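You operate a simulated robot arm through the tools that you are given. There is no shell and no other tool. Be economical: measure what you need, move in short steps, check, and stop when the job is done.

You run a simulated robot arm. Do the job below in one go: nothing can be reset, and whatever is moved stays where it is left.

## Task
Swap the white trough in the drawer for the black one.
Fine: the black trough's lid and the white trough go on the bench; nothing spilt; drawer shut.

Only the result counts: the job must be done as asked and must still hold three seconds after the hand-in. Knocking over, shifting, dropping, spilling or breaking anything else fails it. A push-on lid holds only when it is set on centred and level and pressed home; a screw cap is set on level and turned clockwise until tight.

## Robot
A 6-joint arm with a two-finger parallel gripper, fixed in place. Base frame: the origin is at the foot of the arm, x ahead of it, y to its left, z up. Lengths are in m, angles in degrees, forces in N, time in s.
With the tool pointing down near the work surface it reaches from about 0.26 to 0.68 m from the base axis. Its first joint turns from -66.0 to 66.0 degrees. Payload 2.9 kg.
Tool frame: the origin (TCP) lies between the finger pads and is the grasp point; the fingertips stand 0.03 m ahead of it; z points along the fingers, y is the line along which they close. Largest opening 0.11 m; finger width 0.02, thickness 0.01; the body of the gripper, 0.048 by 0.112 m, starts 0.055 m behind the TCP.
Orientation is that of the tool frame in the base frame, as a unit quaternion [x, y, z, w]. With the fingers straight down and closing along the base's y, the tool's x points along the base's -x, its y along +y and its z along -z.

## Interface
- The arm moves only by the tool jog_arm. Its argument "deltas" is a list that holds one entry, the list of rows, each a list of 7 numbers: the shift along the base's x, y, z in m, then the turn, a rotation vector about the base's x, y, z in degrees, then the finger opening in m, from 0 to 0.11. In form: [[[tx, ty, tz, rx, ry, rz, hand], ...]]. A call has 1 to 10 rows; each row is the pose to reach, as a shift and turn from the pose commanded when the call began. A row lasts 0.2 s, in which the tool goes at most 0.05 m and 8.6 degrees; a call with a longer step from one row to the next is refused whole, and so is a gripper value outside its range. A pose out of reach is approached as far as the arm can. The call stops where the force on the tool passes 40 N (or 10 N more than at its start, if that is more) or the arm is blocked; 0.2 s more then pass. The fingers move at their own pace (about 0.108 m/s each) and stop on an object; they squeeze with about 34 N. The grip force told is the motor's: it shows also when the fingers shut on nothing. Time passes only in rows, and 0.2 s behind the last, so rows that repeat a pose let the fingers close. The reply holds the time, the measured pose of the TCP, the force on the tool along the base axes, the opening and the grip force, in the units named above and with some noise, with the torque about the TCP (base axes, N m) and any sound that the robot's microphone picked up.
- Cameras (640 x 400 px; columns grow to the right, rows downward): "scene" is fixed at [0.0662, 0.4318, 1.3693]; the picture's right is [-0.83, -0.56, 0.00], its down [-0.39, 0.58, -0.71] and it looks along [0.40, -0.59, -0.70] (base axes); focal length 214 px, centre (320, 200). "wrist" rides on the gripper at [0.072, 0.017, -0.103] in the tool frame; the picture's right is [-0.23, 0.97, 0.00], its down [-0.76, -0.18, -0.62] and it looks along [-0.61, -0.14, 0.78] (tool axes); focal length 222 px, centre (320, 200). There is no depth. A picture from a camera that has moved, and an enlarged one, comes with that camera's place and axes in the base frame and with its lens.
- camera(camera): a new picture of that camera. It takes no simulated time.
- zoom(camera, box): a new picture of the part [left, top, right, bottom] of that camera's present view, enlarged. It takes no simulated time.
- close_job(): hands the job in; it is judged then, once.

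Work in short steps. Places have to be worked out from the pictures, the camera data and where the tool is seen: move nearer, look again, correct. Check each grasp and each placing, and mend what went wrong. You have 120 turns and 64 pictures in all, those below and enlarged ones among them. Open the gripper and draw the arm clear of the work before you hand the job in, unless the task says otherwise; then end with one line.

The tools are called after "Request:" as name(argument=value, ...) on one line, values as JSON. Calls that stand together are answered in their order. jog_arm: Moves the arm, as the interface text tells. Its arguments: {"type":"object","properties":{"deltas":{"type":"array"}},"required":["deltas"]} The other tools are called the same way: camera (camera) takes a picture; zoom (camera, box) takes an enlarged picture of a part of a camera's view; close_job () hands the job in.

At the start:

```text
time_s: 0.0
tcp_pos: [0.3078, -0.2027, 1.1697]
tool_rot: [0.0, 1.0, 0.0, 0.0]
ft_force: [0.3, 0.6, 0.0]
moment: [0.02, 0.0, 0.03]
grip_width: 0.1099
grip_force: 0.1
```

scene: 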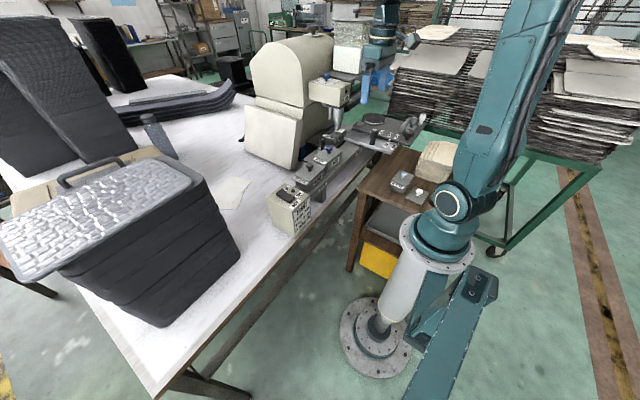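
wrist: 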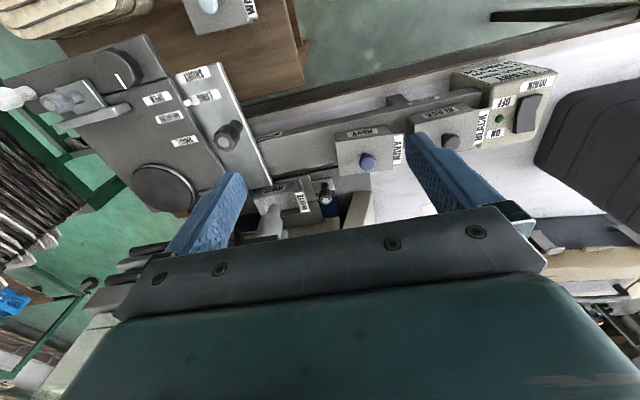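

The scene shows a bench with a machine (drawer, labels) around picture (340,150). I'll enlarge both views to find the drawer and the troughs.

Request:
zoom(camera="scene", box=[240, 60, 480, 240])

Request:
zoom(camera="wrist", box=[0, 0, 640, 280])

```text
2.22 times, centred on (360, 150) of scene
camera zoom: at [0.0662, 0.4318, 1.3693], right [-0.83, -0.56, 0.0], down [-0.39, 0.58, -0.71], along [0.4, -0.59, -0.7], focal length 477 px, centre (231, 311)
```

zoom: 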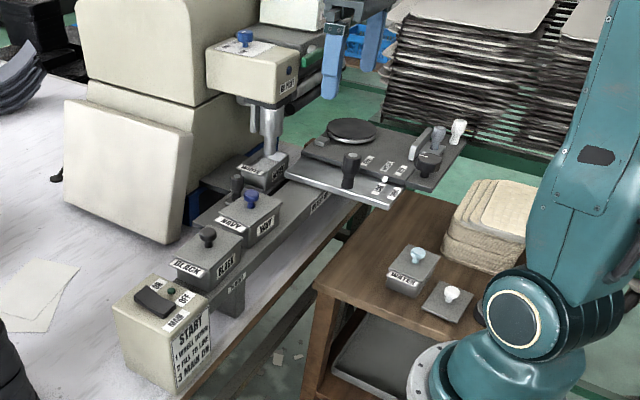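

```text
1.00 times, centred on (320, 140) of wrist (not enlarged: the box is as wide or as high as the picture)
camera zoom: at [0.2358, -0.1867, 1.2738], right [0.23, 0.97, 0.0], down [0.76, -0.18, 0.62], along [0.61, -0.14, -0.78], focal length 222 px, centre (320, 260)
```

zoom: 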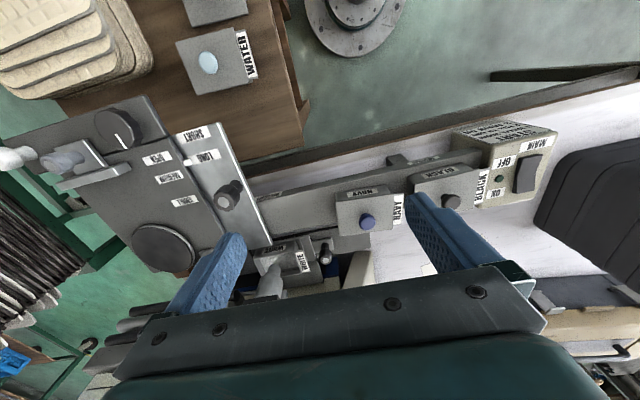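

I'll enlarge further to read labels and see the parts.

Request:
zoom(camera="scene", box=[264, 130, 364, 240])

Request:
zoom(camera="scene", box=[320, 70, 430, 150])

Request:
zoom(camera="wrist", box=[240, 60, 440, 220])

Request:
zoom(camera="wrist", box=[0, 20, 280, 200])

Request:
zoom(camera="wrist", box=[400, 50, 600, 170])

```text
3.64 times, centred on (314, 185) of scene
camera zoom: at [0.0662, 0.4318, 1.3693], right [-0.83, -0.56, 0.0], down [-0.39, 0.58, -0.71], along [0.4, -0.59, -0.7], focal length 780 px, centre (342, 254)
```

zoom: 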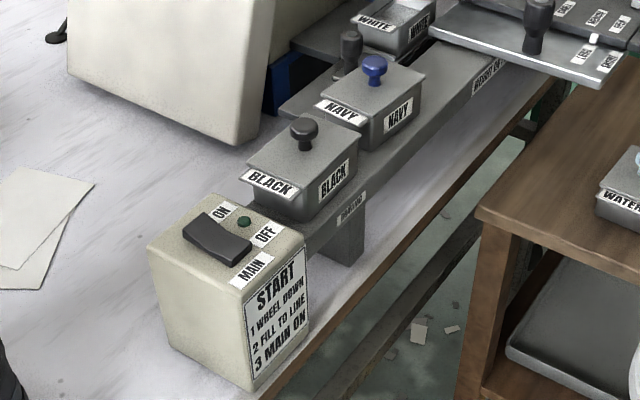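

```text
5.00 times, centred on (375, 110) of scene
camera zoom: at [0.0662, 0.4318, 1.3693], right [-0.83, -0.56, 0.0], down [-0.39, 0.58, -0.71], along [0.4, -0.59, -0.7], focal length 1072 px, centre (45, 650)
```

zoom: 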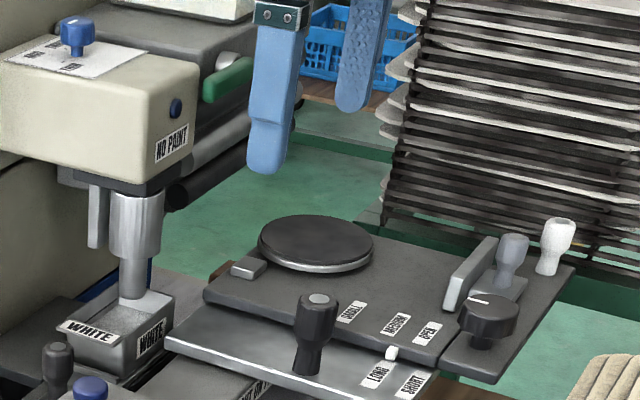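

```text
2.50 times, centred on (340, 140) of wrist
camera zoom: at [0.2358, -0.1867, 1.2738], right [0.23, 0.97, 0.0], down [0.76, -0.18, 0.62], along [0.61, -0.14, -0.78], focal length 555 px, centre (270, 350)
```

zoom: 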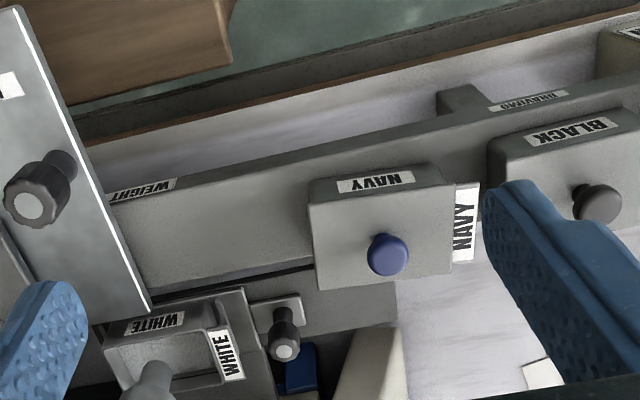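

```text
2.22 times, centred on (140, 110) of wrist
camera zoom: at [0.2358, -0.1867, 1.2738], right [0.23, 0.97, 0.0], down [0.76, -0.18, 0.62], along [0.61, -0.14, -0.78], focal length 494 px, centre (720, 400)
```

zoom: 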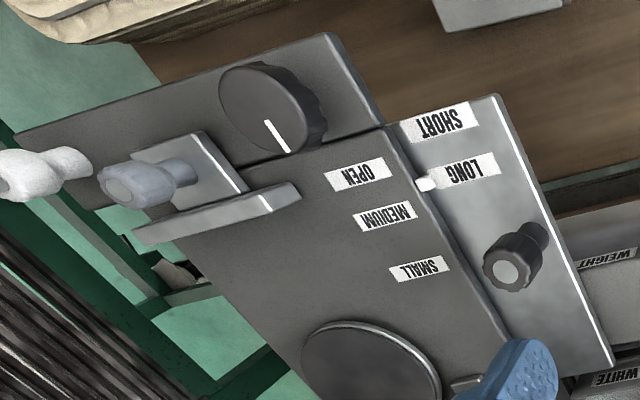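

```text
3.20 times, centred on (500, 110) of wrist
camera zoom: at [0.2358, -0.1867, 1.2738], right [0.23, 0.97, 0.0], down [0.76, -0.18, 0.62], along [0.61, -0.14, -0.78], focal length 711 px, centre (-256, 488)
```

zoom: 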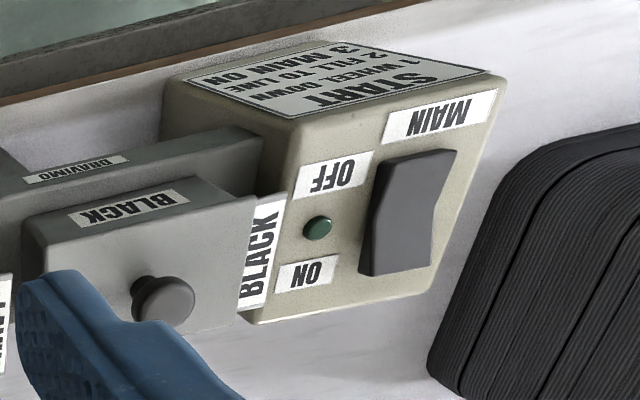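

From triangulation: black knob ≈(0.417,-0.028,0.962), navy knob ≈(0.423,-0.152,0.957), white trough ≈(0.489,-0.326,0.92). I move lower and toward the drawer (staying back in x) to look closer.

Request:
jog_arm(deltas=[[[-0.01, -0.02, -0.03, 0, 0, 0, 0.11], [-0.02, -0.04, -0.06, 0, 0, 0, 0.11], [-0.02, -0.06, -0.09, 0, 0, 0, 0.11]]])

Request:
camera(camera="wrist")

```text
time_s: 0.8
tcp_pos: [0.289, -0.2637, 1.0802]
tool_rot: [-0.001, 1.0, 0.001, 0.0]
ft_force: [0.1, -0.2, 0.1]
moment: [0.01, -0.01, 0.02]
grip_width: 0.1098
grip_force: 0.1
```

```text
54 pictures are left
camera wrist: at [0.2156, -0.2468, 1.1826], right [0.23, 0.97, 0.0], down [0.76, -0.18, 0.62], along [0.61, -0.14, -0.78], focal length 222 px, centre (320, 200)
```

wrist: 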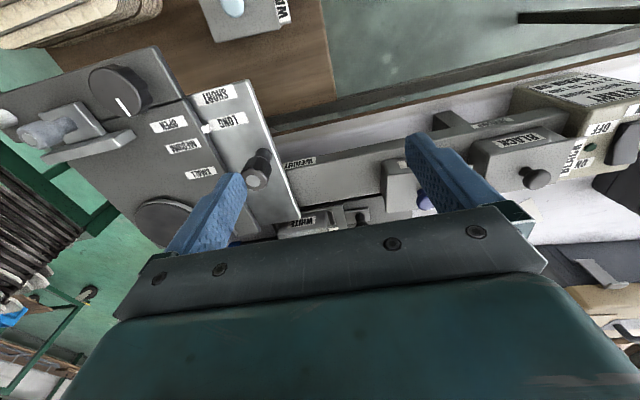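

The gripper hides the drawer region from here. I raise, back off to +y, and yaw the tool about -85° so the camera looks along -y at the drawer.

Request:
jog_arm(deltas=[[[0.0, 0.02, 0.02, 0, 0, -8.5, 0.11], [0.0, 0.04, 0.04, 0, 0, -17, 0.11], [0.01, 0.06, 0.06, 0, 0, -25.5, 0.11], [0.03, 0.08, 0.08, 0, 0, -34, 0.11], [0.05, 0.1, 0.09, 0, 0, -42.5, 0.11], [0.07, 0.12, 0.09, 0, 0, -51, 0.11], [0.09, 0.14, 0.09, 0, 0, -59.5, 0.11], [0.11, 0.15, 0.09, 0, 0, -68, 0.11], [0.13, 0.15, 0.09, 0, 0, -76.5, 0.11], [0.14, 0.15, 0.09, 0, 0, -85, 0.11]]])

Request:
camera(camera="wrist")

```text
time_s: 3.0
tcp_pos: [0.4295, -0.1129, 1.1706]
tool_rot: [0.677, 0.736, -0.001, -0.001]
ft_force: [-0.8, 0.0, -0.3]
moment: [0.02, -0.02, 0.0]
grip_width: 0.11
grip_force: 0.1
```

```text
53 pictures are left
camera wrist: at [0.44, -0.0398, 1.2734], right [0.99, -0.14, 0.0], down [-0.11, -0.77, 0.62], along [-0.09, -0.62, -0.78], focal length 222 px, centre (320, 200)
```

wrist: 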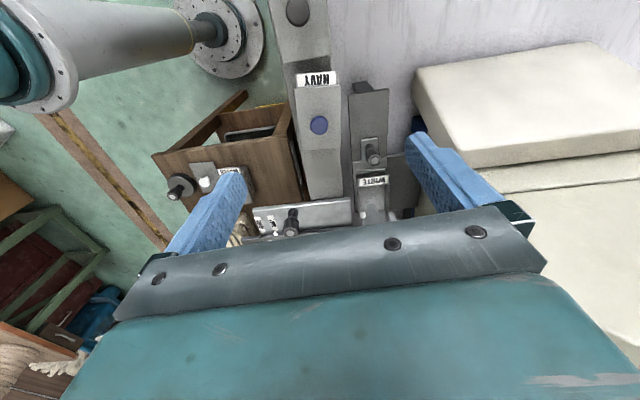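

The drawer track is visible just beside the trough rail, its knob at picture (372,155). I enlarge.

Request:
zoom(camera="wrist", box=[250, 50, 440, 240])

Request:
zoom(camera="scene", box=[310, 70, 400, 170])

```text
2.11 times, centred on (345, 145) of wrist
camera zoom: at [0.44, -0.0398, 1.2734], right [0.99, -0.14, 0.0], down [-0.11, -0.77, 0.62], along [-0.09, -0.62, -0.78], focal length 468 px, centre (267, 316)
```

zoom: 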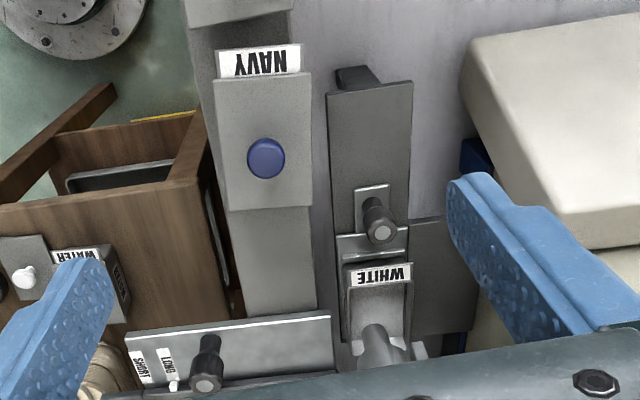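

```text
4.00 times, centred on (355, 120) of scene
camera zoom: at [0.0662, 0.4318, 1.3693], right [-0.83, -0.56, 0.0], down [-0.39, 0.58, -0.71], along [0.4, -0.59, -0.7], focal length 858 px, centre (180, 520)
```

zoom: 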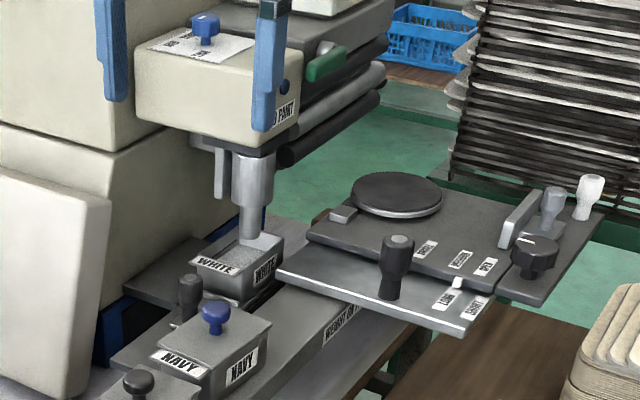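

I need to read the head's label and see whether the wheel/rod dips into the white trough.

Request:
zoom(camera="scene", box=[342, 70, 386, 98])

Request:
zoom(camera="scene", box=[345, 105, 389, 150])

Request:
zoom(camera="wrist", box=[330, 130, 410, 220])

```text
14.29 times, centred on (364, 84) of scene
camera zoom: at [0.0662, 0.4318, 1.3693], right [-0.83, -0.56, 0.0], down [-0.39, 0.58, -0.71], along [0.4, -0.59, -0.7], focal length 3064 px, centre (-309, 1857)
```

zoom: 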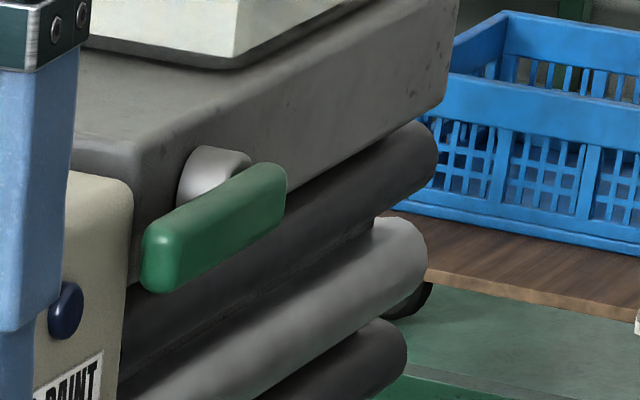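

```text
8.89 times, centred on (367, 128) of scene
camera zoom: at [0.0662, 0.4318, 1.3693], right [-0.83, -0.56, 0.0], down [-0.39, 0.58, -0.71], along [0.4, -0.59, -0.7], focal length 1906 px, centre (-98, 844)
```

zoom: 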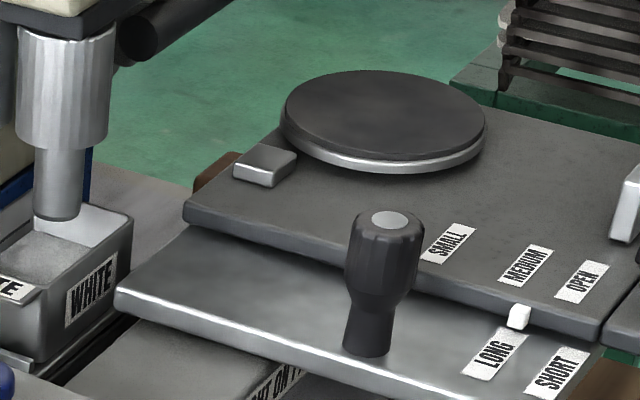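

```text
4.44 times, centred on (370, 175) of wrist
camera zoom: at [0.44, -0.0398, 1.2734], right [0.99, -0.14, 0.0], down [-0.11, -0.77, 0.62], along [-0.09, -0.62, -0.78], focal length 987 px, centre (98, 311)
```

zoom: 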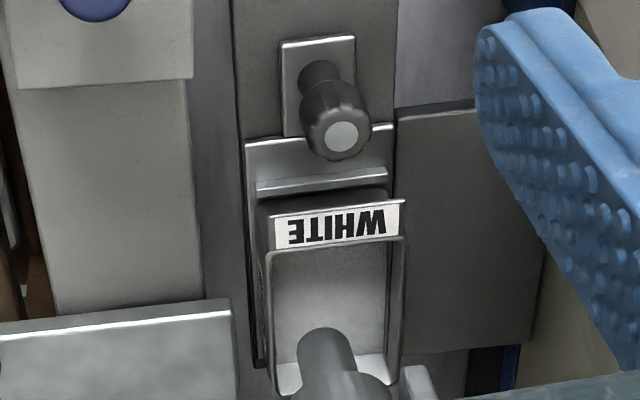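

The rod (wheel) appears to dip about 1–2 cm below the trough rim. It probably has to be raised, so I look at the head's top label and front.

Request:
zoom(camera="scene", box=[305, 65, 355, 107])

Request:
zoom(camera="scene", box=[262, 180, 316, 240])

```text
9.52 times, centred on (330, 86) of scene
camera zoom: at [0.0662, 0.4318, 1.3693], right [-0.83, -0.56, 0.0], down [-0.39, 0.58, -0.71], along [0.4, -0.59, -0.7], focal length 2043 px, centre (225, 1286)
```

zoom: 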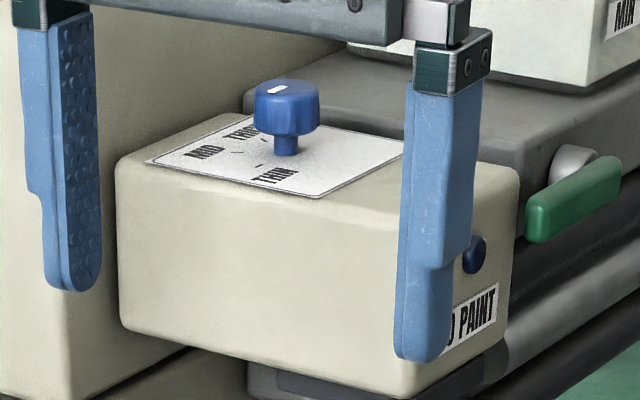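

```text
6.67 times, centred on (289, 210) of scene
camera zoom: at [0.0662, 0.4318, 1.3693], right [-0.83, -0.56, 0.0], down [-0.39, 0.58, -0.71], along [0.4, -0.59, -0.7], focal length 1430 px, centre (527, 133)
```

zoom: 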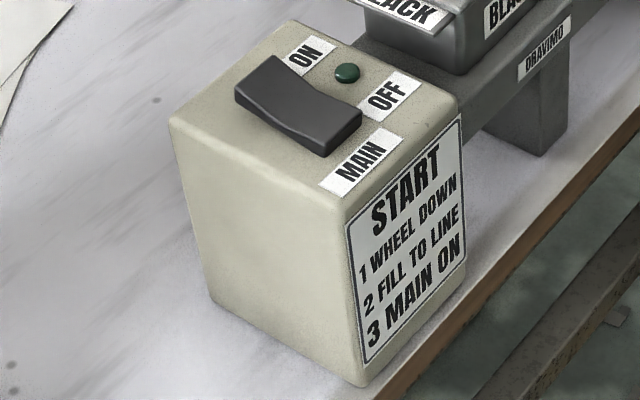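

The blue knob sets coat thickness; the green lever on the arm's side may be the wheel lift. I move up and turn back to look at that lever.

Request:
jog_arm(deltas=[[[-0.02, 0.0, 0.02, 0, 0, 8.5, 0.11], [-0.04, -0.02, 0.04, 0, 0, 17, 0.11], [-0.06, -0.05, 0.05, 0, 0, 25.5, 0.11], [-0.08, -0.08, 0.05, 0, 0, 34, 0.11], [-0.1, -0.11, 0.05, 0, 0, 42.5, 0.11], [-0.1, -0.14, 0.05, 0, 0, 51, 0.11], [-0.1, -0.17, 0.05, 0, 0, 59.5, 0.11], [-0.1, -0.21, 0.05, 0, 0, 68, 0.11], [-0.1, -0.25, 0.05, 0, 0, 76.5, 0.11], [-0.1, -0.29, 0.05, 0, 0, 85, 0.11]]])

Request:
camera(camera="wrist")

Request:
zoom(camera="scene", box=[310, 20, 420, 120])

```text
time_s: 5.2
tcp_pos: [0.3283, -0.4028, 1.2221]
tool_rot: [0.0, 1.0, 0.001, 0.0]
ft_force: [0.3, -0.4, -0.1]
moment: [0.0, -0.01, 0.0]
grip_width: 0.1101
grip_force: 0.1
```

```text
45 pictures are left
camera wrist: at [0.2558, -0.387, 1.3244], right [0.23, 0.97, 0.0], down [0.76, -0.18, 0.62], along [0.61, -0.14, -0.78], focal length 222 px, centre (320, 200)
```

wrist: 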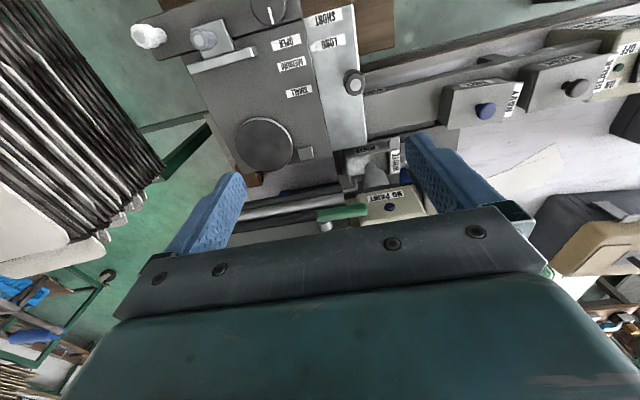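

```text
4.00 times, centred on (365, 70) of scene
camera zoom: at [0.0662, 0.4318, 1.3693], right [-0.83, -0.56, 0.0], down [-0.39, 0.58, -0.71], along [0.4, -0.59, -0.7], focal length 858 px, centre (140, 720)
```

zoom: 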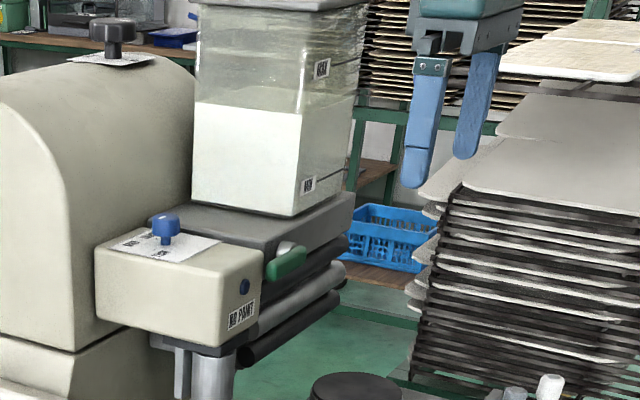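

The lever sits under a white-paint hopper, so it may be a valve; I won't touch it until understood. I tilt the tool to look nearly horizontally at the spindle and trough.

Request:
jog_arm(deltas=[[[-0.01, 0.01, -0.034, 0, -8, 0, 0.11], [-0.02, 0.02, -0.068, 0, -16, 0, 0.11], [-0.03, 0.03, -0.1, 0, -24, 0, 0.11], [-0.04, 0.04, -0.14, 0, -32, 0, 0.11], [-0.05, 0.05, -0.17, 0, -40, 0, 0.11]]])

Request:
camera(camera="wrist")

```text
time_s: 6.4
tcp_pos: [0.3419, -0.4584, 1.208]
tool_rot: [0.0, 0.979, 0.004, 0.206]
ft_force: [0.1, -0.3, 0.3]
moment: [-0.01, 0.07, -0.02]
grip_width: 0.1098
grip_force: 0.1
out of reach, approached as far as the arm can: row 1, 2, 3, 4, 5
```

```text
43 pictures are left
camera wrist: at [0.2349, -0.4434, 1.2737], right [0.21, 0.97, 0.1], down [0.45, -0.18, 0.88], along [0.87, -0.14, -0.47], focal length 222 px, centre (320, 200)
```

wrist: 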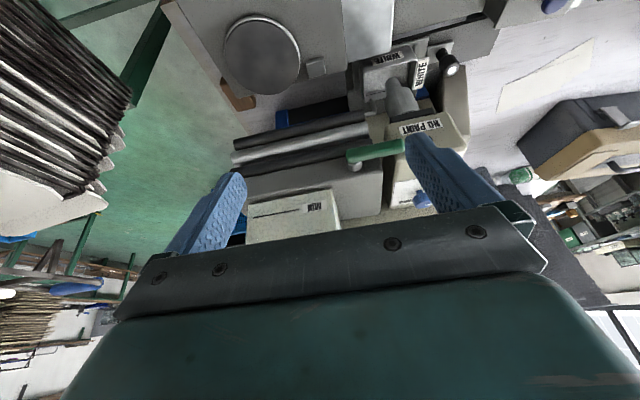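

This view shows head, lever and spindle; I enlarge it.

Request:
zoom(camera="wrist", box=[220, 20, 480, 220])

Request:
zoom(camera="wrist", box=[340, 30, 470, 140])

```text
2.00 times, centred on (350, 120) of wrist
camera zoom: at [0.2349, -0.4434, 1.2737], right [0.21, 0.97, 0.1], down [0.45, -0.18, 0.88], along [0.87, -0.14, -0.47], focal length 444 px, centre (260, 360)
```

zoom: 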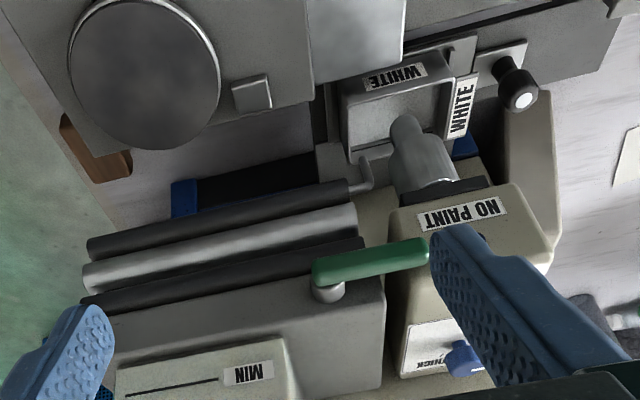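

```text
3.64 times, centred on (405, 85) of wrist
camera zoom: at [0.2349, -0.4434, 1.2737], right [0.21, 0.97, 0.1], down [0.45, -0.18, 0.88], along [0.87, -0.14, -0.47], focal length 808 px, centre (11, 618)
```

zoom: 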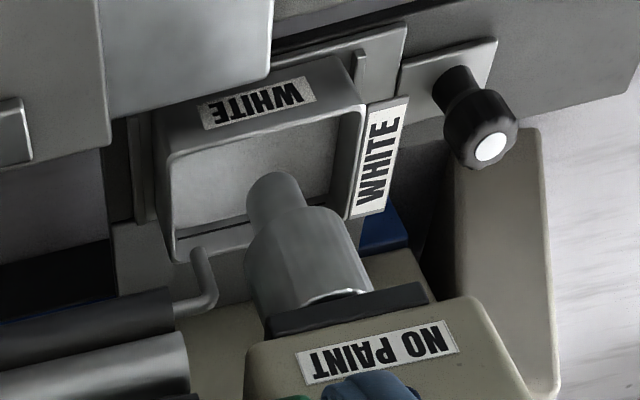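

The spindle bottom (z≈0.932) appears to sit just above the trough rim (z≈0.92), and the drawer knob is near (0.508,-0.243,0.927) with the track running +y. I un-tilt and head back toward +y, checking the commanded reference.

Request:
jog_arm(deltas=[[[-0.01, 0.03, 0.0, 0, 8, 0, 0.11], [-0.01, 0.06, 0.0, 0, 16, 0, 0.11], [-0.01, 0.1, 0.0, 0, 23.8, 0, 0.11]]])

```text
time_s: 7.2
tcp_pos: [0.3302, -0.3668, 1.2104]
tool_rot: [0.004, 1.0, 0.004, 0.005]
ft_force: [2.2, 0.3, 0.0]
moment: [-0.03, 0.13, 0.05]
grip_width: 0.11
grip_force: 0.1
out of reach, approached as far as the arm can: row 3
```

Now yaw -85° and travel to (≈0.50,-0.08,1.15).

Request:
jog_arm(deltas=[[[0.0, 0.03, -0.01, 0, 0, -8.5, 0.11], [0.0, 0.06, -0.01, 0, 0, -17, 0.11], [0.0, 0.1, -0.01, 0, 0, -25.5, 0.11], [0.0, 0.14, -0.01, 0, 0, -34, 0.11], [0.02, 0.18, -0.01, 0, 0, -42.5, 0.11], [0.05, 0.22, -0.02, 0, 0, -51, 0.11], [0.08, 0.25, -0.03, 0, 0, -59.5, 0.11], [0.11, 0.27, -0.04, 0, 0, -68, 0.11], [0.14, 0.28, -0.05, 0, 0, -76.5, 0.11], [0.17, 0.28, -0.06, 0, 0, -85, 0.11]]])

Request:
jog_arm(deltas=[[[0, 0, -0.03, 0, 0, -5, 0.05], [0, 0, -0.06, 0, 0, -5, 0.05]]])

Request:
camera(camera="wrist")

```text
refused: row 6 steps farther than a row can; nothing moved
```

```text
time_s: 7.8
tcp_pos: [0.339, -0.3735, 1.1623]
tool_rot: [0.04, 0.999, 0.005, -0.003]
ft_force: [-1.1, 0.1, -0.2]
moment: [0.0, -0.01, 0.03]
grip_width: 0.05
grip_force: 0.1
out of reach, approached as far as the arm can: row 2
```

```text
40 pictures are left
camera wrist: at [0.2686, -0.3528, 1.2651], right [0.31, 0.95, 0.01], down [0.75, -0.25, 0.62], along [0.59, -0.18, -0.79], focal length 222 px, centre (320, 200)
```

wrist: 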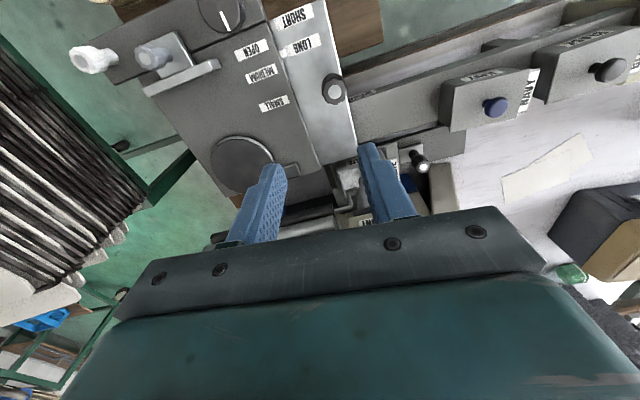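

The first call was refused (step too long); only the small one ran. I redo the travel with shorter steps.

Request:
jog_arm(deltas=[[[0.0, 0.03, 0.02, 0, 0, -8.5, 0.08], [0.0, 0.06, 0.02, 0, 0, -17, 0.08], [0.0, 0.1, 0.02, 0, 0, -25.5, 0.08], [0.0, 0.14, 0.02, 0, 0, -34, 0.08], [0.02, 0.18, 0.02, 0, 0, -42.5, 0.08], [0.05, 0.21, 0.02, 0, 0, -51, 0.08], [0.08, 0.24, 0.02, 0, 0, -59.5, 0.08], [0.11, 0.26, 0.0, 0, 0, -68, 0.08], [0.14, 0.28, 0.0, 0, 0, -76.5, 0.08], [0.17, 0.29, 0.0, 0, 0, -85, 0.08]]])

Request:
camera(camera="wrist")

```text
time_s: 10.0
tcp_pos: [0.5082, -0.0829, 1.1602]
tool_rot: [0.708, 0.706, 0.005, 0.002]
ft_force: [0.2, -0.5, 0.6]
moment: [-0.02, 0.02, 0.0]
grip_width: 0.08
grip_force: 0.0
out of reach, approached as far as the arm can: row 2, 3, 4, 5, 6, 7, 8, 9
```

```text
39 pictures are left
camera wrist: at [0.5241, -0.0111, 1.2642], right [0.97, -0.23, 0.01], down [-0.19, -0.76, 0.62], along [-0.14, -0.6, -0.79], focal length 222 px, centre (320, 200)
```

wrist: 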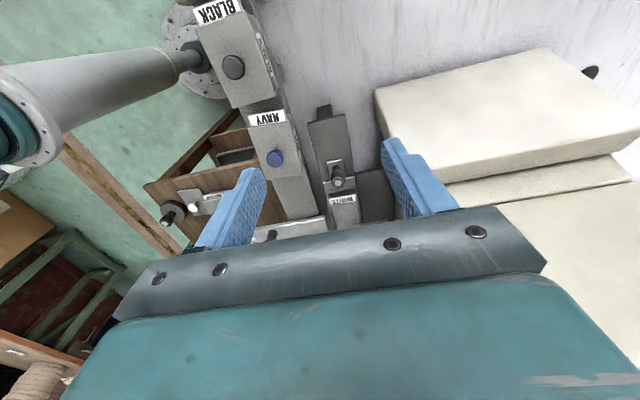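

Yaw is now -90°. I level the small tilt and go to (0.508,-0.16,1.04) for a closer look at the knob.

Request:
jog_arm(deltas=[[[0, -0.03, -0.04, -0.24, 0.57, 0, 0.06], [0, -0.055, -0.08, -0.24, 0.57, 0, 0.06], [0, -0.077, -0.12, -0.24, 0.57, 0, 0.06]]])

Request:
zoom(camera="wrist", box=[160, 0, 480, 220])

Request:
zoom(camera="scene", box=[290, 60, 400, 160])

```text
time_s: 10.8
tcp_pos: [0.5533, -0.1744, 1.0707]
tool_rot: [0.708, 0.707, -0.001, -0.001]
ft_force: [0.2, -0.2, -0.6]
moment: [-0.01, 0.02, 0.0]
grip_width: 0.0599
grip_force: 0.1
out of reach, approached as far as the arm can: row 1, 2, 3
```

```text
1.82 times, centred on (320, 110) of wrist
camera zoom: at [0.5716, -0.1023, 1.1735], right [0.97, -0.23, 0.0], down [-0.18, -0.76, 0.62], along [-0.15, -0.61, -0.78], focal length 404 px, centre (320, 364)
```

zoom: 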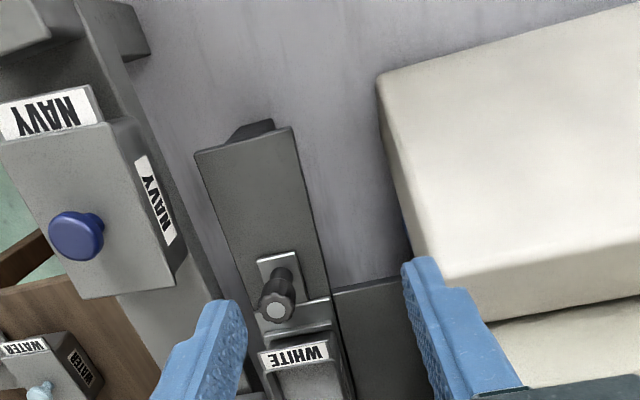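

```text
4.00 times, centred on (345, 110) of scene
camera zoom: at [0.0662, 0.4318, 1.3693], right [-0.83, -0.56, 0.0], down [-0.39, 0.58, -0.71], along [0.4, -0.59, -0.7], focal length 858 px, centre (220, 560)
```

zoom: 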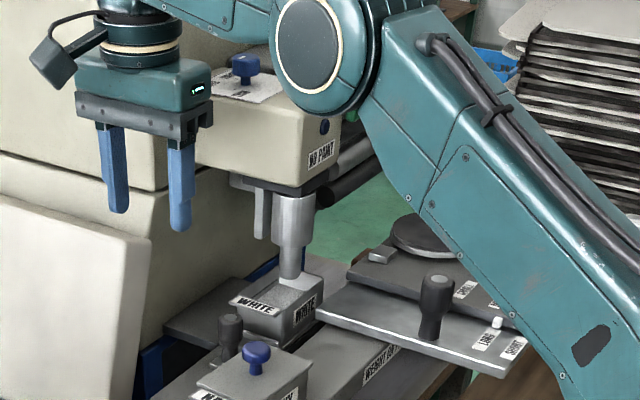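

The arm stopped off target (x=0.553), likely a joint limit. I test a small -x move.

Request:
jog_arm(deltas=[[[-0.02, 0.01, 0.0, 0, 0, 0, 0.06], [-0.04, 0.014, 0.0, 0, 0, 0, 0.06]]])

```text
time_s: 11.4
tcp_pos: [0.5439, -0.1704, 1.0884]
tool_rot: [0.707, 0.707, -0.002, -0.001]
ft_force: [-1.1, 0.2, -0.6]
moment: [0.0, -0.05, -0.02]
grip_width: 0.06
grip_force: 0.0
out of reach, approached as far as the arm can: row 1, 2
```

Reach seems limited as if the arm is in another posture; I check with the scene camera.

Request:
camera(camera="scene")

```text
36 pictures are left
```

scene: 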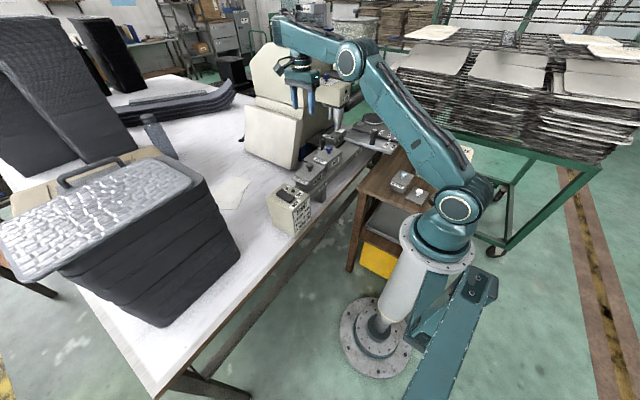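

The arm may be caught at a wrist joint limit. I try going back to the start pose and yaw to restore the original posture, raising first.

Request:
jog_arm(deltas=[[[0.0, 0.0, 0.04, 0, 0, 8.5, 0.06], [-0.01, 0.0, 0.07, 0, 0, 17, 0.06], [-0.03, 0.0, 0.09, 0, 0, 25.5, 0.06], [-0.05, 0.0, 0.1, 0, 0, 34, 0.06], [-0.08, 0.0, 0.1, 0, 0, 42.5, 0.06], [-0.11, 0.0, 0.1, 0, 0, 51, 0.06], [-0.14, -0.01, 0.1, 0, 0, 59.5, 0.06], [-0.17, -0.02, 0.1, 0, 0, 68, 0.06], [-0.2, -0.03, 0.09, 0, 0, 76.5, 0.06], [-0.23, -0.03, 0.08, 0, 0, 85, 0.06]]])

Request:
camera(camera="scene")

```text
time_s: 13.6
tcp_pos: [0.3144, -0.1989, 1.1672]
tool_rot: [0.042, 0.999, 0.0, 0.001]
ft_force: [0.3, 0.4, 0.4]
moment: [-0.01, -0.01, -0.03]
grip_width: 0.06
grip_force: 0.1
```

```text
35 pictures are left
```

scene: 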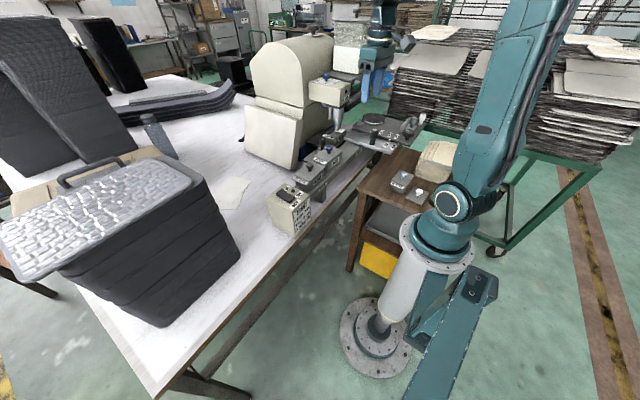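

The arm is back in its original posture. I approach again from here with yaw -85°, going lower gradually.

Request:
jog_arm(deltas=[[[0.0, 0.01, -0.01, 0, 0, -8.5, 0.06], [0.01, 0.02, -0.02, 0, 0, -17, 0.06], [0.03, 0.03, -0.03, 0, 0, -25.5, 0.06], [0.05, 0.05, -0.04, 0, 0, -34, 0.06], [0.08, 0.06, -0.05, 0, 0, -42.5, 0.06], [0.11, 0.07, -0.06, 0, 0, -51, 0.06], [0.14, 0.07, -0.07, 0, 0, -59.5, 0.06], [0.16, 0.06, -0.08, 0, 0, -68, 0.06], [0.18, 0.05, -0.1, 0, 0, -76.5, 0.06], [0.194, 0.04, -0.125, 0, 0, -85.1, 0.06]]])

Request:
zoom(camera="wrist", box=[160, 0, 480, 220])

```text
time_s: 15.8
tcp_pos: [0.5088, -0.1602, 1.0428]
tool_rot: [0.709, 0.705, -0.001, 0.001]
ft_force: [-0.2, 0.0, 0.0]
moment: [0.01, 0.0, 0.0]
grip_width: 0.0598
grip_force: 0.1
```

```text
1.82 times, centred on (320, 110) of wrist
camera zoom: at [0.5259, -0.0882, 1.1462], right [0.97, -0.23, 0.0], down [-0.18, -0.76, 0.62], along [-0.14, -0.61, -0.78], focal length 404 px, centre (320, 364)
```

zoom: 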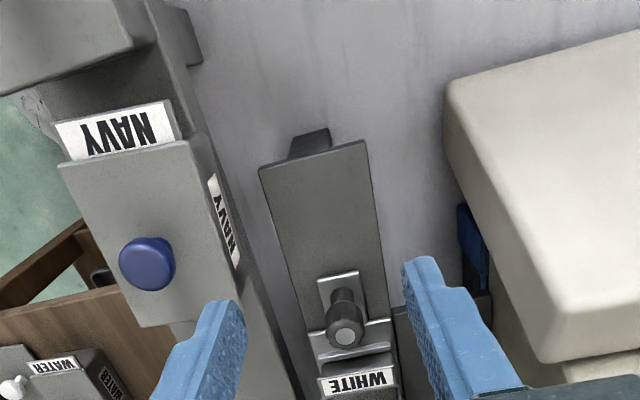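

Knob tip confirmed at ≈(0.508,-0.242,0.927), base ≈0.865. The head overhangs near y≈-0.26, so I'll tilt the tool 20° (upper part leaning +y) before approaching and look again.

Request:
jog_arm(deltas=[[[0, 0.0, -0.02, -7, 0, 0, 0.06], [0, 0.0, -0.045, -14, 0, 0, 0.06], [0, -0.01, -0.07, -20, 0, 0, 0.06]]])

Request:
camera(camera="wrist")

```text
time_s: 16.6
tcp_pos: [0.5085, -0.1694, 0.973]
tool_rot: [0.697, 0.695, -0.124, 0.124]
ft_force: [0.9, 0.1, 0.2]
moment: [0.0, 0.01, 0.01]
grip_width: 0.0602
grip_force: 0.1
```

```text
33 pictures are left
camera wrist: at [0.5253, -0.0669, 1.0445], right [0.97, -0.22, 0.08], down [-0.18, -0.5, 0.85], along [-0.14, -0.84, -0.52], focal length 222 px, centre (320, 200)
```

wrist: 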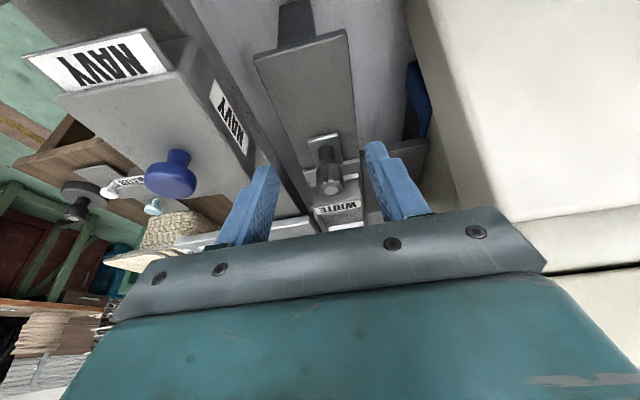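

The knob is centred between the fingers. I advance down and toward the knob to TCP (0.508,-0.240,0.907), still open.

Request:
jog_arm(deltas=[[[0, -0.01, -0.035, 0, 0, 0, 0.06], [0, -0.035, -0.05, 0, 0, 0, 0.06], [0, -0.055, -0.06, 0, 0, 0, 0.06], [0, -0.071, -0.066, 0, 0, 0, 0.06]]])

Request:
camera(camera="wrist")

Request:
zoom(camera="scene", box=[290, 60, 400, 160])

```text
time_s: 17.6
tcp_pos: [0.5083, -0.2409, 0.9063]
tool_rot: [0.697, 0.695, -0.124, 0.123]
ft_force: [0.6, -0.8, -0.5]
moment: [-0.01, 0.0, -0.01]
grip_width: 0.0602
grip_force: 0.0
```

```text
32 pictures are left
camera wrist: at [0.5254, -0.1379, 0.9782], right [0.97, -0.22, 0.08], down [-0.18, -0.5, 0.85], along [-0.14, -0.84, -0.53], focal length 222 px, centre (320, 200)
```

wrist: 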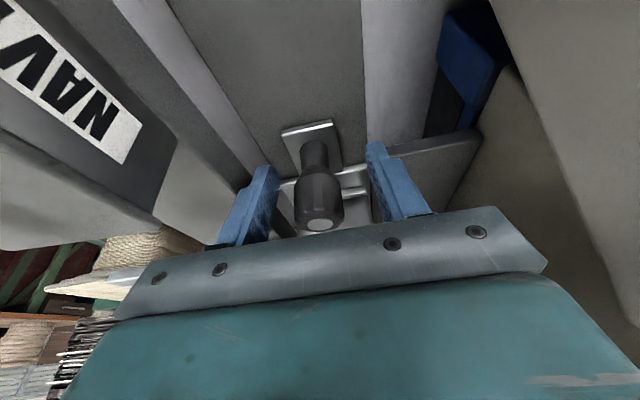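

```text
4.00 times, centred on (345, 110) of scene
camera zoom: at [0.0662, 0.4318, 1.3693], right [-0.83, -0.56, 0.0], down [-0.39, 0.58, -0.71], along [0.4, -0.59, -0.7], focal length 858 px, centre (220, 560)
```

zoom: 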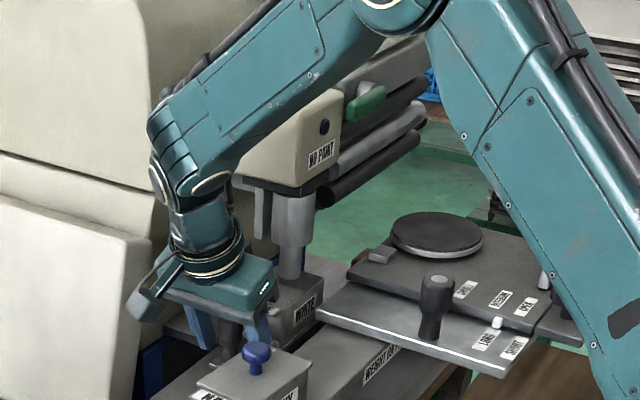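

Fingers straddle the knob with no contact. Close on it.

Request:
jog_arm(deltas=[[[0, 0, 0, 0, 0, 0, 0.0], [0, 0, 0, 0, 0, 0, 0.0], [0, 0, 0, 0, 0, 0, 0.0]]])

```text
time_s: 18.4
tcp_pos: [0.5075, -0.2414, 0.9057]
tool_rot: [0.698, 0.695, -0.123, 0.122]
ft_force: [-9.4, 0.0, 2.6]
moment: [-0.04, 0.19, 0.29]
grip_width: 0.0313
grip_force: 44.8
```

Gripped (31 mm). Pull +y gently.

Request:
jog_arm(deltas=[[[0, 0.005, 0, 0, 0, 0, 0.0], [0, 0.012, 0, 0, 0, 0, 0.0], [0, 0.02, 0, 0, 0, 0, 0.0]]])

Request:
camera(camera="wrist")

```text
time_s: 19.2
tcp_pos: [0.5076, -0.2206, 0.9062]
tool_rot: [0.697, 0.696, -0.123, 0.122]
ft_force: [-14.9, -0.7, 1.7]
moment: [-0.09, 0.35, 0.23]
grip_width: 0.0315
grip_force: 45.3
```

```text
30 pictures are left
camera wrist: at [0.5248, -0.1175, 0.978], right [0.97, -0.22, 0.08], down [-0.18, -0.5, 0.85], along [-0.15, -0.84, -0.53], focal length 222 px, centre (320, 200)
```

wrist: 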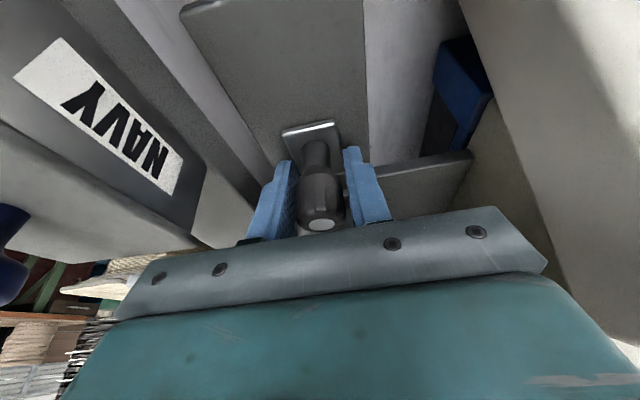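

The drawer moves smoothly; side force -15 N in x suggests I'm pushing sideways, so I ease -x 3 mm while pulling on.

Request:
jog_arm(deltas=[[[-0.003, 0.005, 0, 0, 0, 0, 0.0], [-0.003, 0.015, 0, 0, 0, 0, 0.0], [-0.003, 0.025, 0, 0, 0, 0, 0.0], [-0.003, 0.035, 0, 0, 0, 0, 0.0]]])

```text
time_s: 20.2
tcp_pos: [0.5071, -0.1853, 0.9063]
tool_rot: [0.696, 0.697, -0.121, 0.124]
ft_force: [14.7, -0.5, -17.0]
moment: [-0.02, -0.49, 0.0]
grip_width: 0.0312
grip_force: 44.3
```

Overshot; ease back +1.5 mm and continue pulling to the stop.

Request:
jog_arm(deltas=[[[0.0015, 0.005, -0.001, 0, 0, 0, 0.0], [0.0015, 0.015, -0.001, 0, 0, 0, 0.0], [0.0015, 0.025, -0.001, 0, 0, 0, 0.0], [0.0015, 0.035, -0.001, 0, 0, 0, 0.0]]])

Request:
zoom(camera="scene", box=[290, 60, 400, 170])

```text
time_s: 21.2
tcp_pos: [0.507, -0.1506, 0.9056]
tool_rot: [0.698, 0.695, -0.123, 0.124]
ft_force: [9.1, -1.0, 0.1]
moment: [0.18, -0.1, 0.59]
grip_width: 0.0311
grip_force: 45.7
```

```text
3.64 times, centred on (345, 115) of scene
camera zoom: at [0.0664, 0.4317, 1.3693], right [-0.83, -0.56, 0.0], down [-0.39, 0.58, -0.71], along [0.4, -0.59, -0.7], focal length 780 px, centre (229, 509)
```

zoom: 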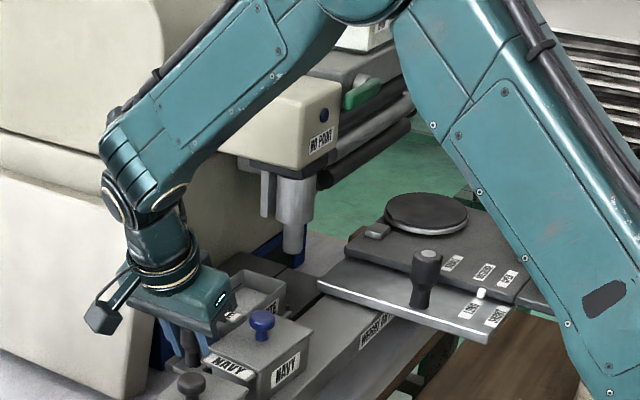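

The trough now clears the spindle. I pull further in small steps to find the stop.

Request:
jog_arm(deltas=[[[0.001, 0.006, 0, 0, 0, 0, 0.0], [0.001, 0.012, 0, 0, 0, 0, 0.0], [0.001, 0.018, 0, 0, 0, 0, 0.0], [0.001, 0.024, 0, 0, 0, 0, 0.0]]])

```text
time_s: 22.2
tcp_pos: [0.5075, -0.1262, 0.9067]
tool_rot: [0.697, 0.696, -0.123, 0.122]
ft_force: [-0.6, 0.2, 10.0]
moment: [-0.31, 0.13, 0.14]
grip_width: 0.0313
grip_force: 45.3
```

Request:
jog_arm(deltas=[[[0, 0.005, 0, 0, 0, 0, 0.0], [0, 0.01, 0, 0, 0, 0, 0.0]]])

Request:
camera(camera="wrist")

```text
time_s: 22.8
tcp_pos: [0.5066, -0.1221, 0.9058]
tool_rot: [0.701, 0.69, -0.126, 0.126]
ft_force: [3.8, -38.7, 0.2]
moment: [-1.16, -0.12, 0.68]
grip_width: 0.0314
grip_force: 45.0
```

```text
28 pictures are left
camera wrist: at [0.5253, -0.0189, 0.9773], right [0.97, -0.23, 0.08], down [-0.19, -0.49, 0.85], along [-0.15, -0.84, -0.52], focal length 222 px, centre (320, 200)
```

wrist: 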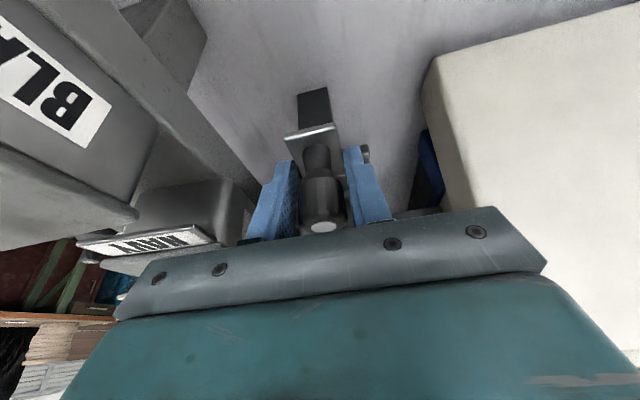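

The stop is reached (38 N): drawer fully open, travel ≈0.119 m. I relieve the pull, release, and retreat along the tool axis.

Request:
jog_arm(deltas=[[[0, -0.007, 0, 0, 0, 0, 0.0], [0, -0.007, 0, 0, 0, 0, 0.05], [0, -0.007, 0, 0, 0, 0, 0.06], [0, 0.01, 0.045, 0, 0, 0, 0.06], [0, 0.025, 0.085, 0, 0, 0, 0.06], [0, 0.04, 0.13, 0, 0, 0, 0.06]]])

Request:
camera(camera="wrist")

```text
time_s: 24.2
tcp_pos: [0.5075, -0.0764, 1.0348]
tool_rot: [0.697, 0.695, -0.123, 0.123]
ft_force: [-0.8, -0.1, 0.0]
moment: [0.01, 0.0, -0.01]
grip_width: 0.0599
grip_force: 0.0
```

```text
27 pictures are left
camera wrist: at [0.5247, 0.0269, 1.1075], right [0.97, -0.22, 0.08], down [-0.18, -0.5, 0.85], along [-0.14, -0.84, -0.53], focal length 222 px, centre (320, 200)
```

wrist: 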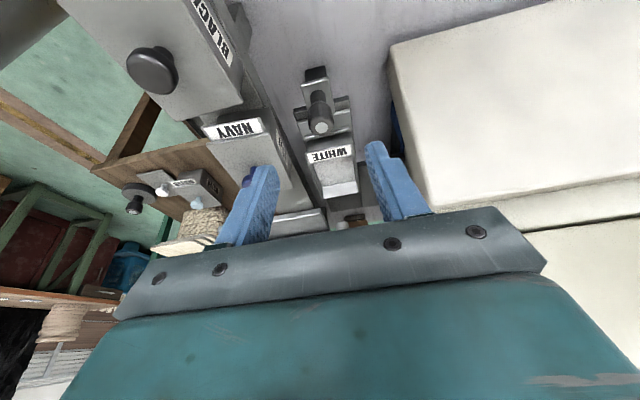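

Tilt back to vertical and view the white trough from above.

Request:
jog_arm(deltas=[[[0, -0.02, 0.01, 7, 0, 0, 0.08], [0, -0.04, 0.02, 14, 0, 0, 0.08], [0, -0.06, 0.03, 20, 0, 0, 0.08]]])

Request:
zoom(camera="wrist", box=[160, 0, 480, 220])

Request:
zoom(camera="scene", box=[180, 100, 380, 240])

```text
time_s: 25.0
tcp_pos: [0.5066, -0.1367, 1.0659]
tool_rot: [0.708, 0.707, 0.0, -0.001]
ft_force: [0.9, -0.2, -0.1]
moment: [-0.01, -0.06, 0.02]
grip_width: 0.0802
grip_force: 0.0
```

```text
1.82 times, centred on (320, 110) of wrist
camera zoom: at [0.5242, -0.0651, 1.1685], right [0.97, -0.23, 0.0], down [-0.18, -0.76, 0.62], along [-0.14, -0.61, -0.78], focal length 404 px, centre (320, 364)
```

zoom: 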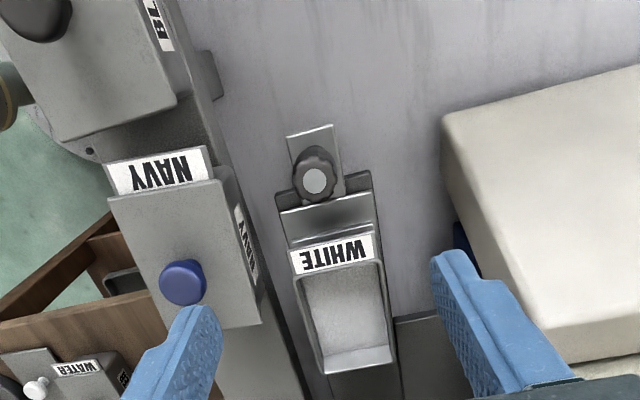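

```text
2.86 times, centred on (280, 170) of scene
camera zoom: at [0.0662, 0.4318, 1.3693], right [-0.83, -0.56, 0.0], down [-0.39, 0.58, -0.71], along [0.4, -0.59, -0.7], focal length 613 px, centre (434, 286)
```

zoom: 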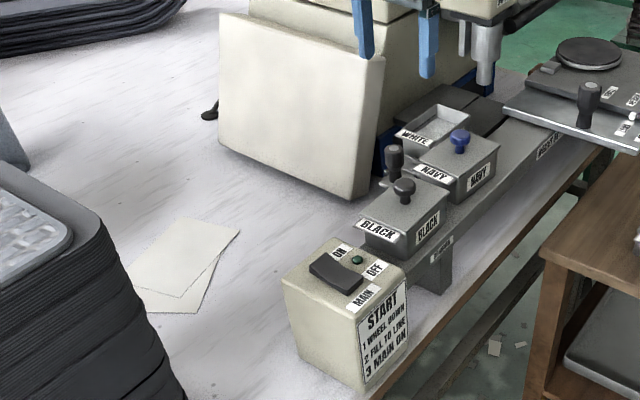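

White trough: x 0.478–0.538, y -0.272…-0.185, rim ≈0.92. I'll grip it across x with the tool tilted 20° as before (known clear of the head); first position above it.

Request:
jog_arm(deltas=[[[0.001, -0.02, 0.0, -7, 0, 0, 0.076], [0.002, -0.04, -0.02, -14, 0, 0, 0.076], [0.003, -0.06, -0.05, -20, 0, 0, 0.076], [0.003, -0.075, -0.08, -20, 0, 0, 0.076]]])

Request:
camera(camera="wrist")

```text
time_s: 26.0
tcp_pos: [0.5103, -0.2114, 0.9864]
tool_rot: [0.697, 0.696, -0.123, 0.123]
ft_force: [0.1, -0.3, 0.0]
moment: [0.02, 0.0, 0.0]
grip_width: 0.0759
grip_force: 0.0
```

```text
24 pictures are left
camera wrist: at [0.5281, -0.1081, 1.0571], right [0.97, -0.22, 0.08], down [-0.18, -0.5, 0.85], along [-0.14, -0.84, -0.53], focal length 222 px, centre (320, 200)
```

wrist: 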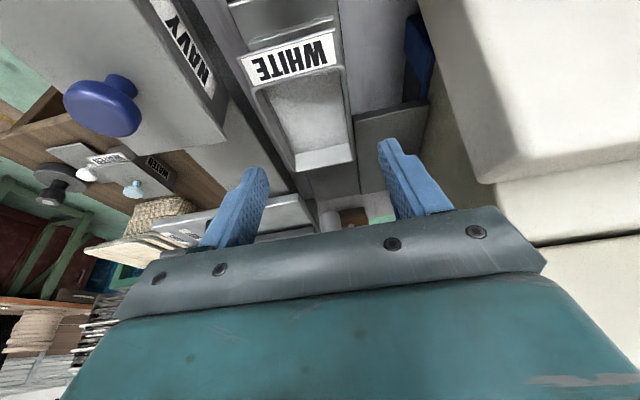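

Rim corners re-check to centre x≈0.5085. Descend to TCP (0.509,-0.228,0.912) and close gently.

Request:
jog_arm(deltas=[[[-0.0005, -0.017, -0.02, 0, 0, 0, 0.076], [-0.001, -0.017, -0.05, 0, 0, 0, 0.076], [-0.001, -0.017, -0.074, 0, 0, 0, 0.076]]])

Request:
zoom(camera="wrist", box=[160, 0, 480, 220])

```text
time_s: 26.8
tcp_pos: [0.5105, -0.2284, 0.9109]
tool_rot: [0.697, 0.695, -0.124, 0.123]
ft_force: [-0.7, 0.1, 0.2]
moment: [-0.04, 0.0, 0.02]
grip_width: 0.076
grip_force: 0.0
```

```text
1.82 times, centred on (320, 110) of wrist
camera zoom: at [0.5268, -0.1246, 0.9834], right [0.97, -0.22, 0.08], down [-0.18, -0.5, 0.85], along [-0.14, -0.84, -0.53], focal length 404 px, centre (320, 364)
```

zoom: 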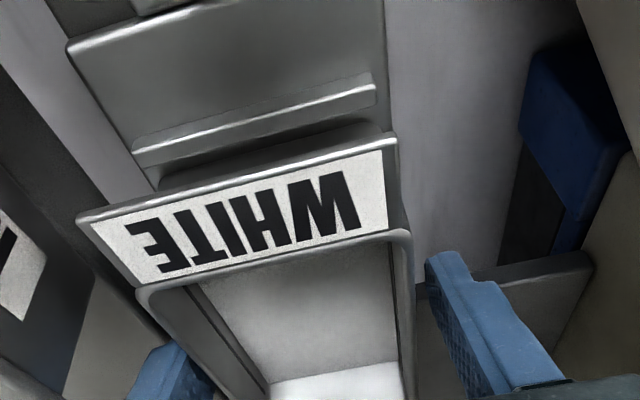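

Fingers straddle the trough. Close and let it settle.

Request:
jog_arm(deltas=[[[0, 0, 0, 0, 0, 0, 0.055], [0, 0, 0, 0, 0, 0, 0.04], [0, 0, 0, 0, 0, 0, 0.04], [0, 0, 0, 0, 0, 0, 0.04]]])

```text
time_s: 27.8
tcp_pos: [0.5103, -0.2274, 0.9119]
tool_rot: [0.697, 0.696, -0.124, 0.122]
ft_force: [-0.1, 0.1, -0.7]
moment: [-0.03, 0.0, 0.02]
grip_width: 0.0616
grip_force: 34.4
```

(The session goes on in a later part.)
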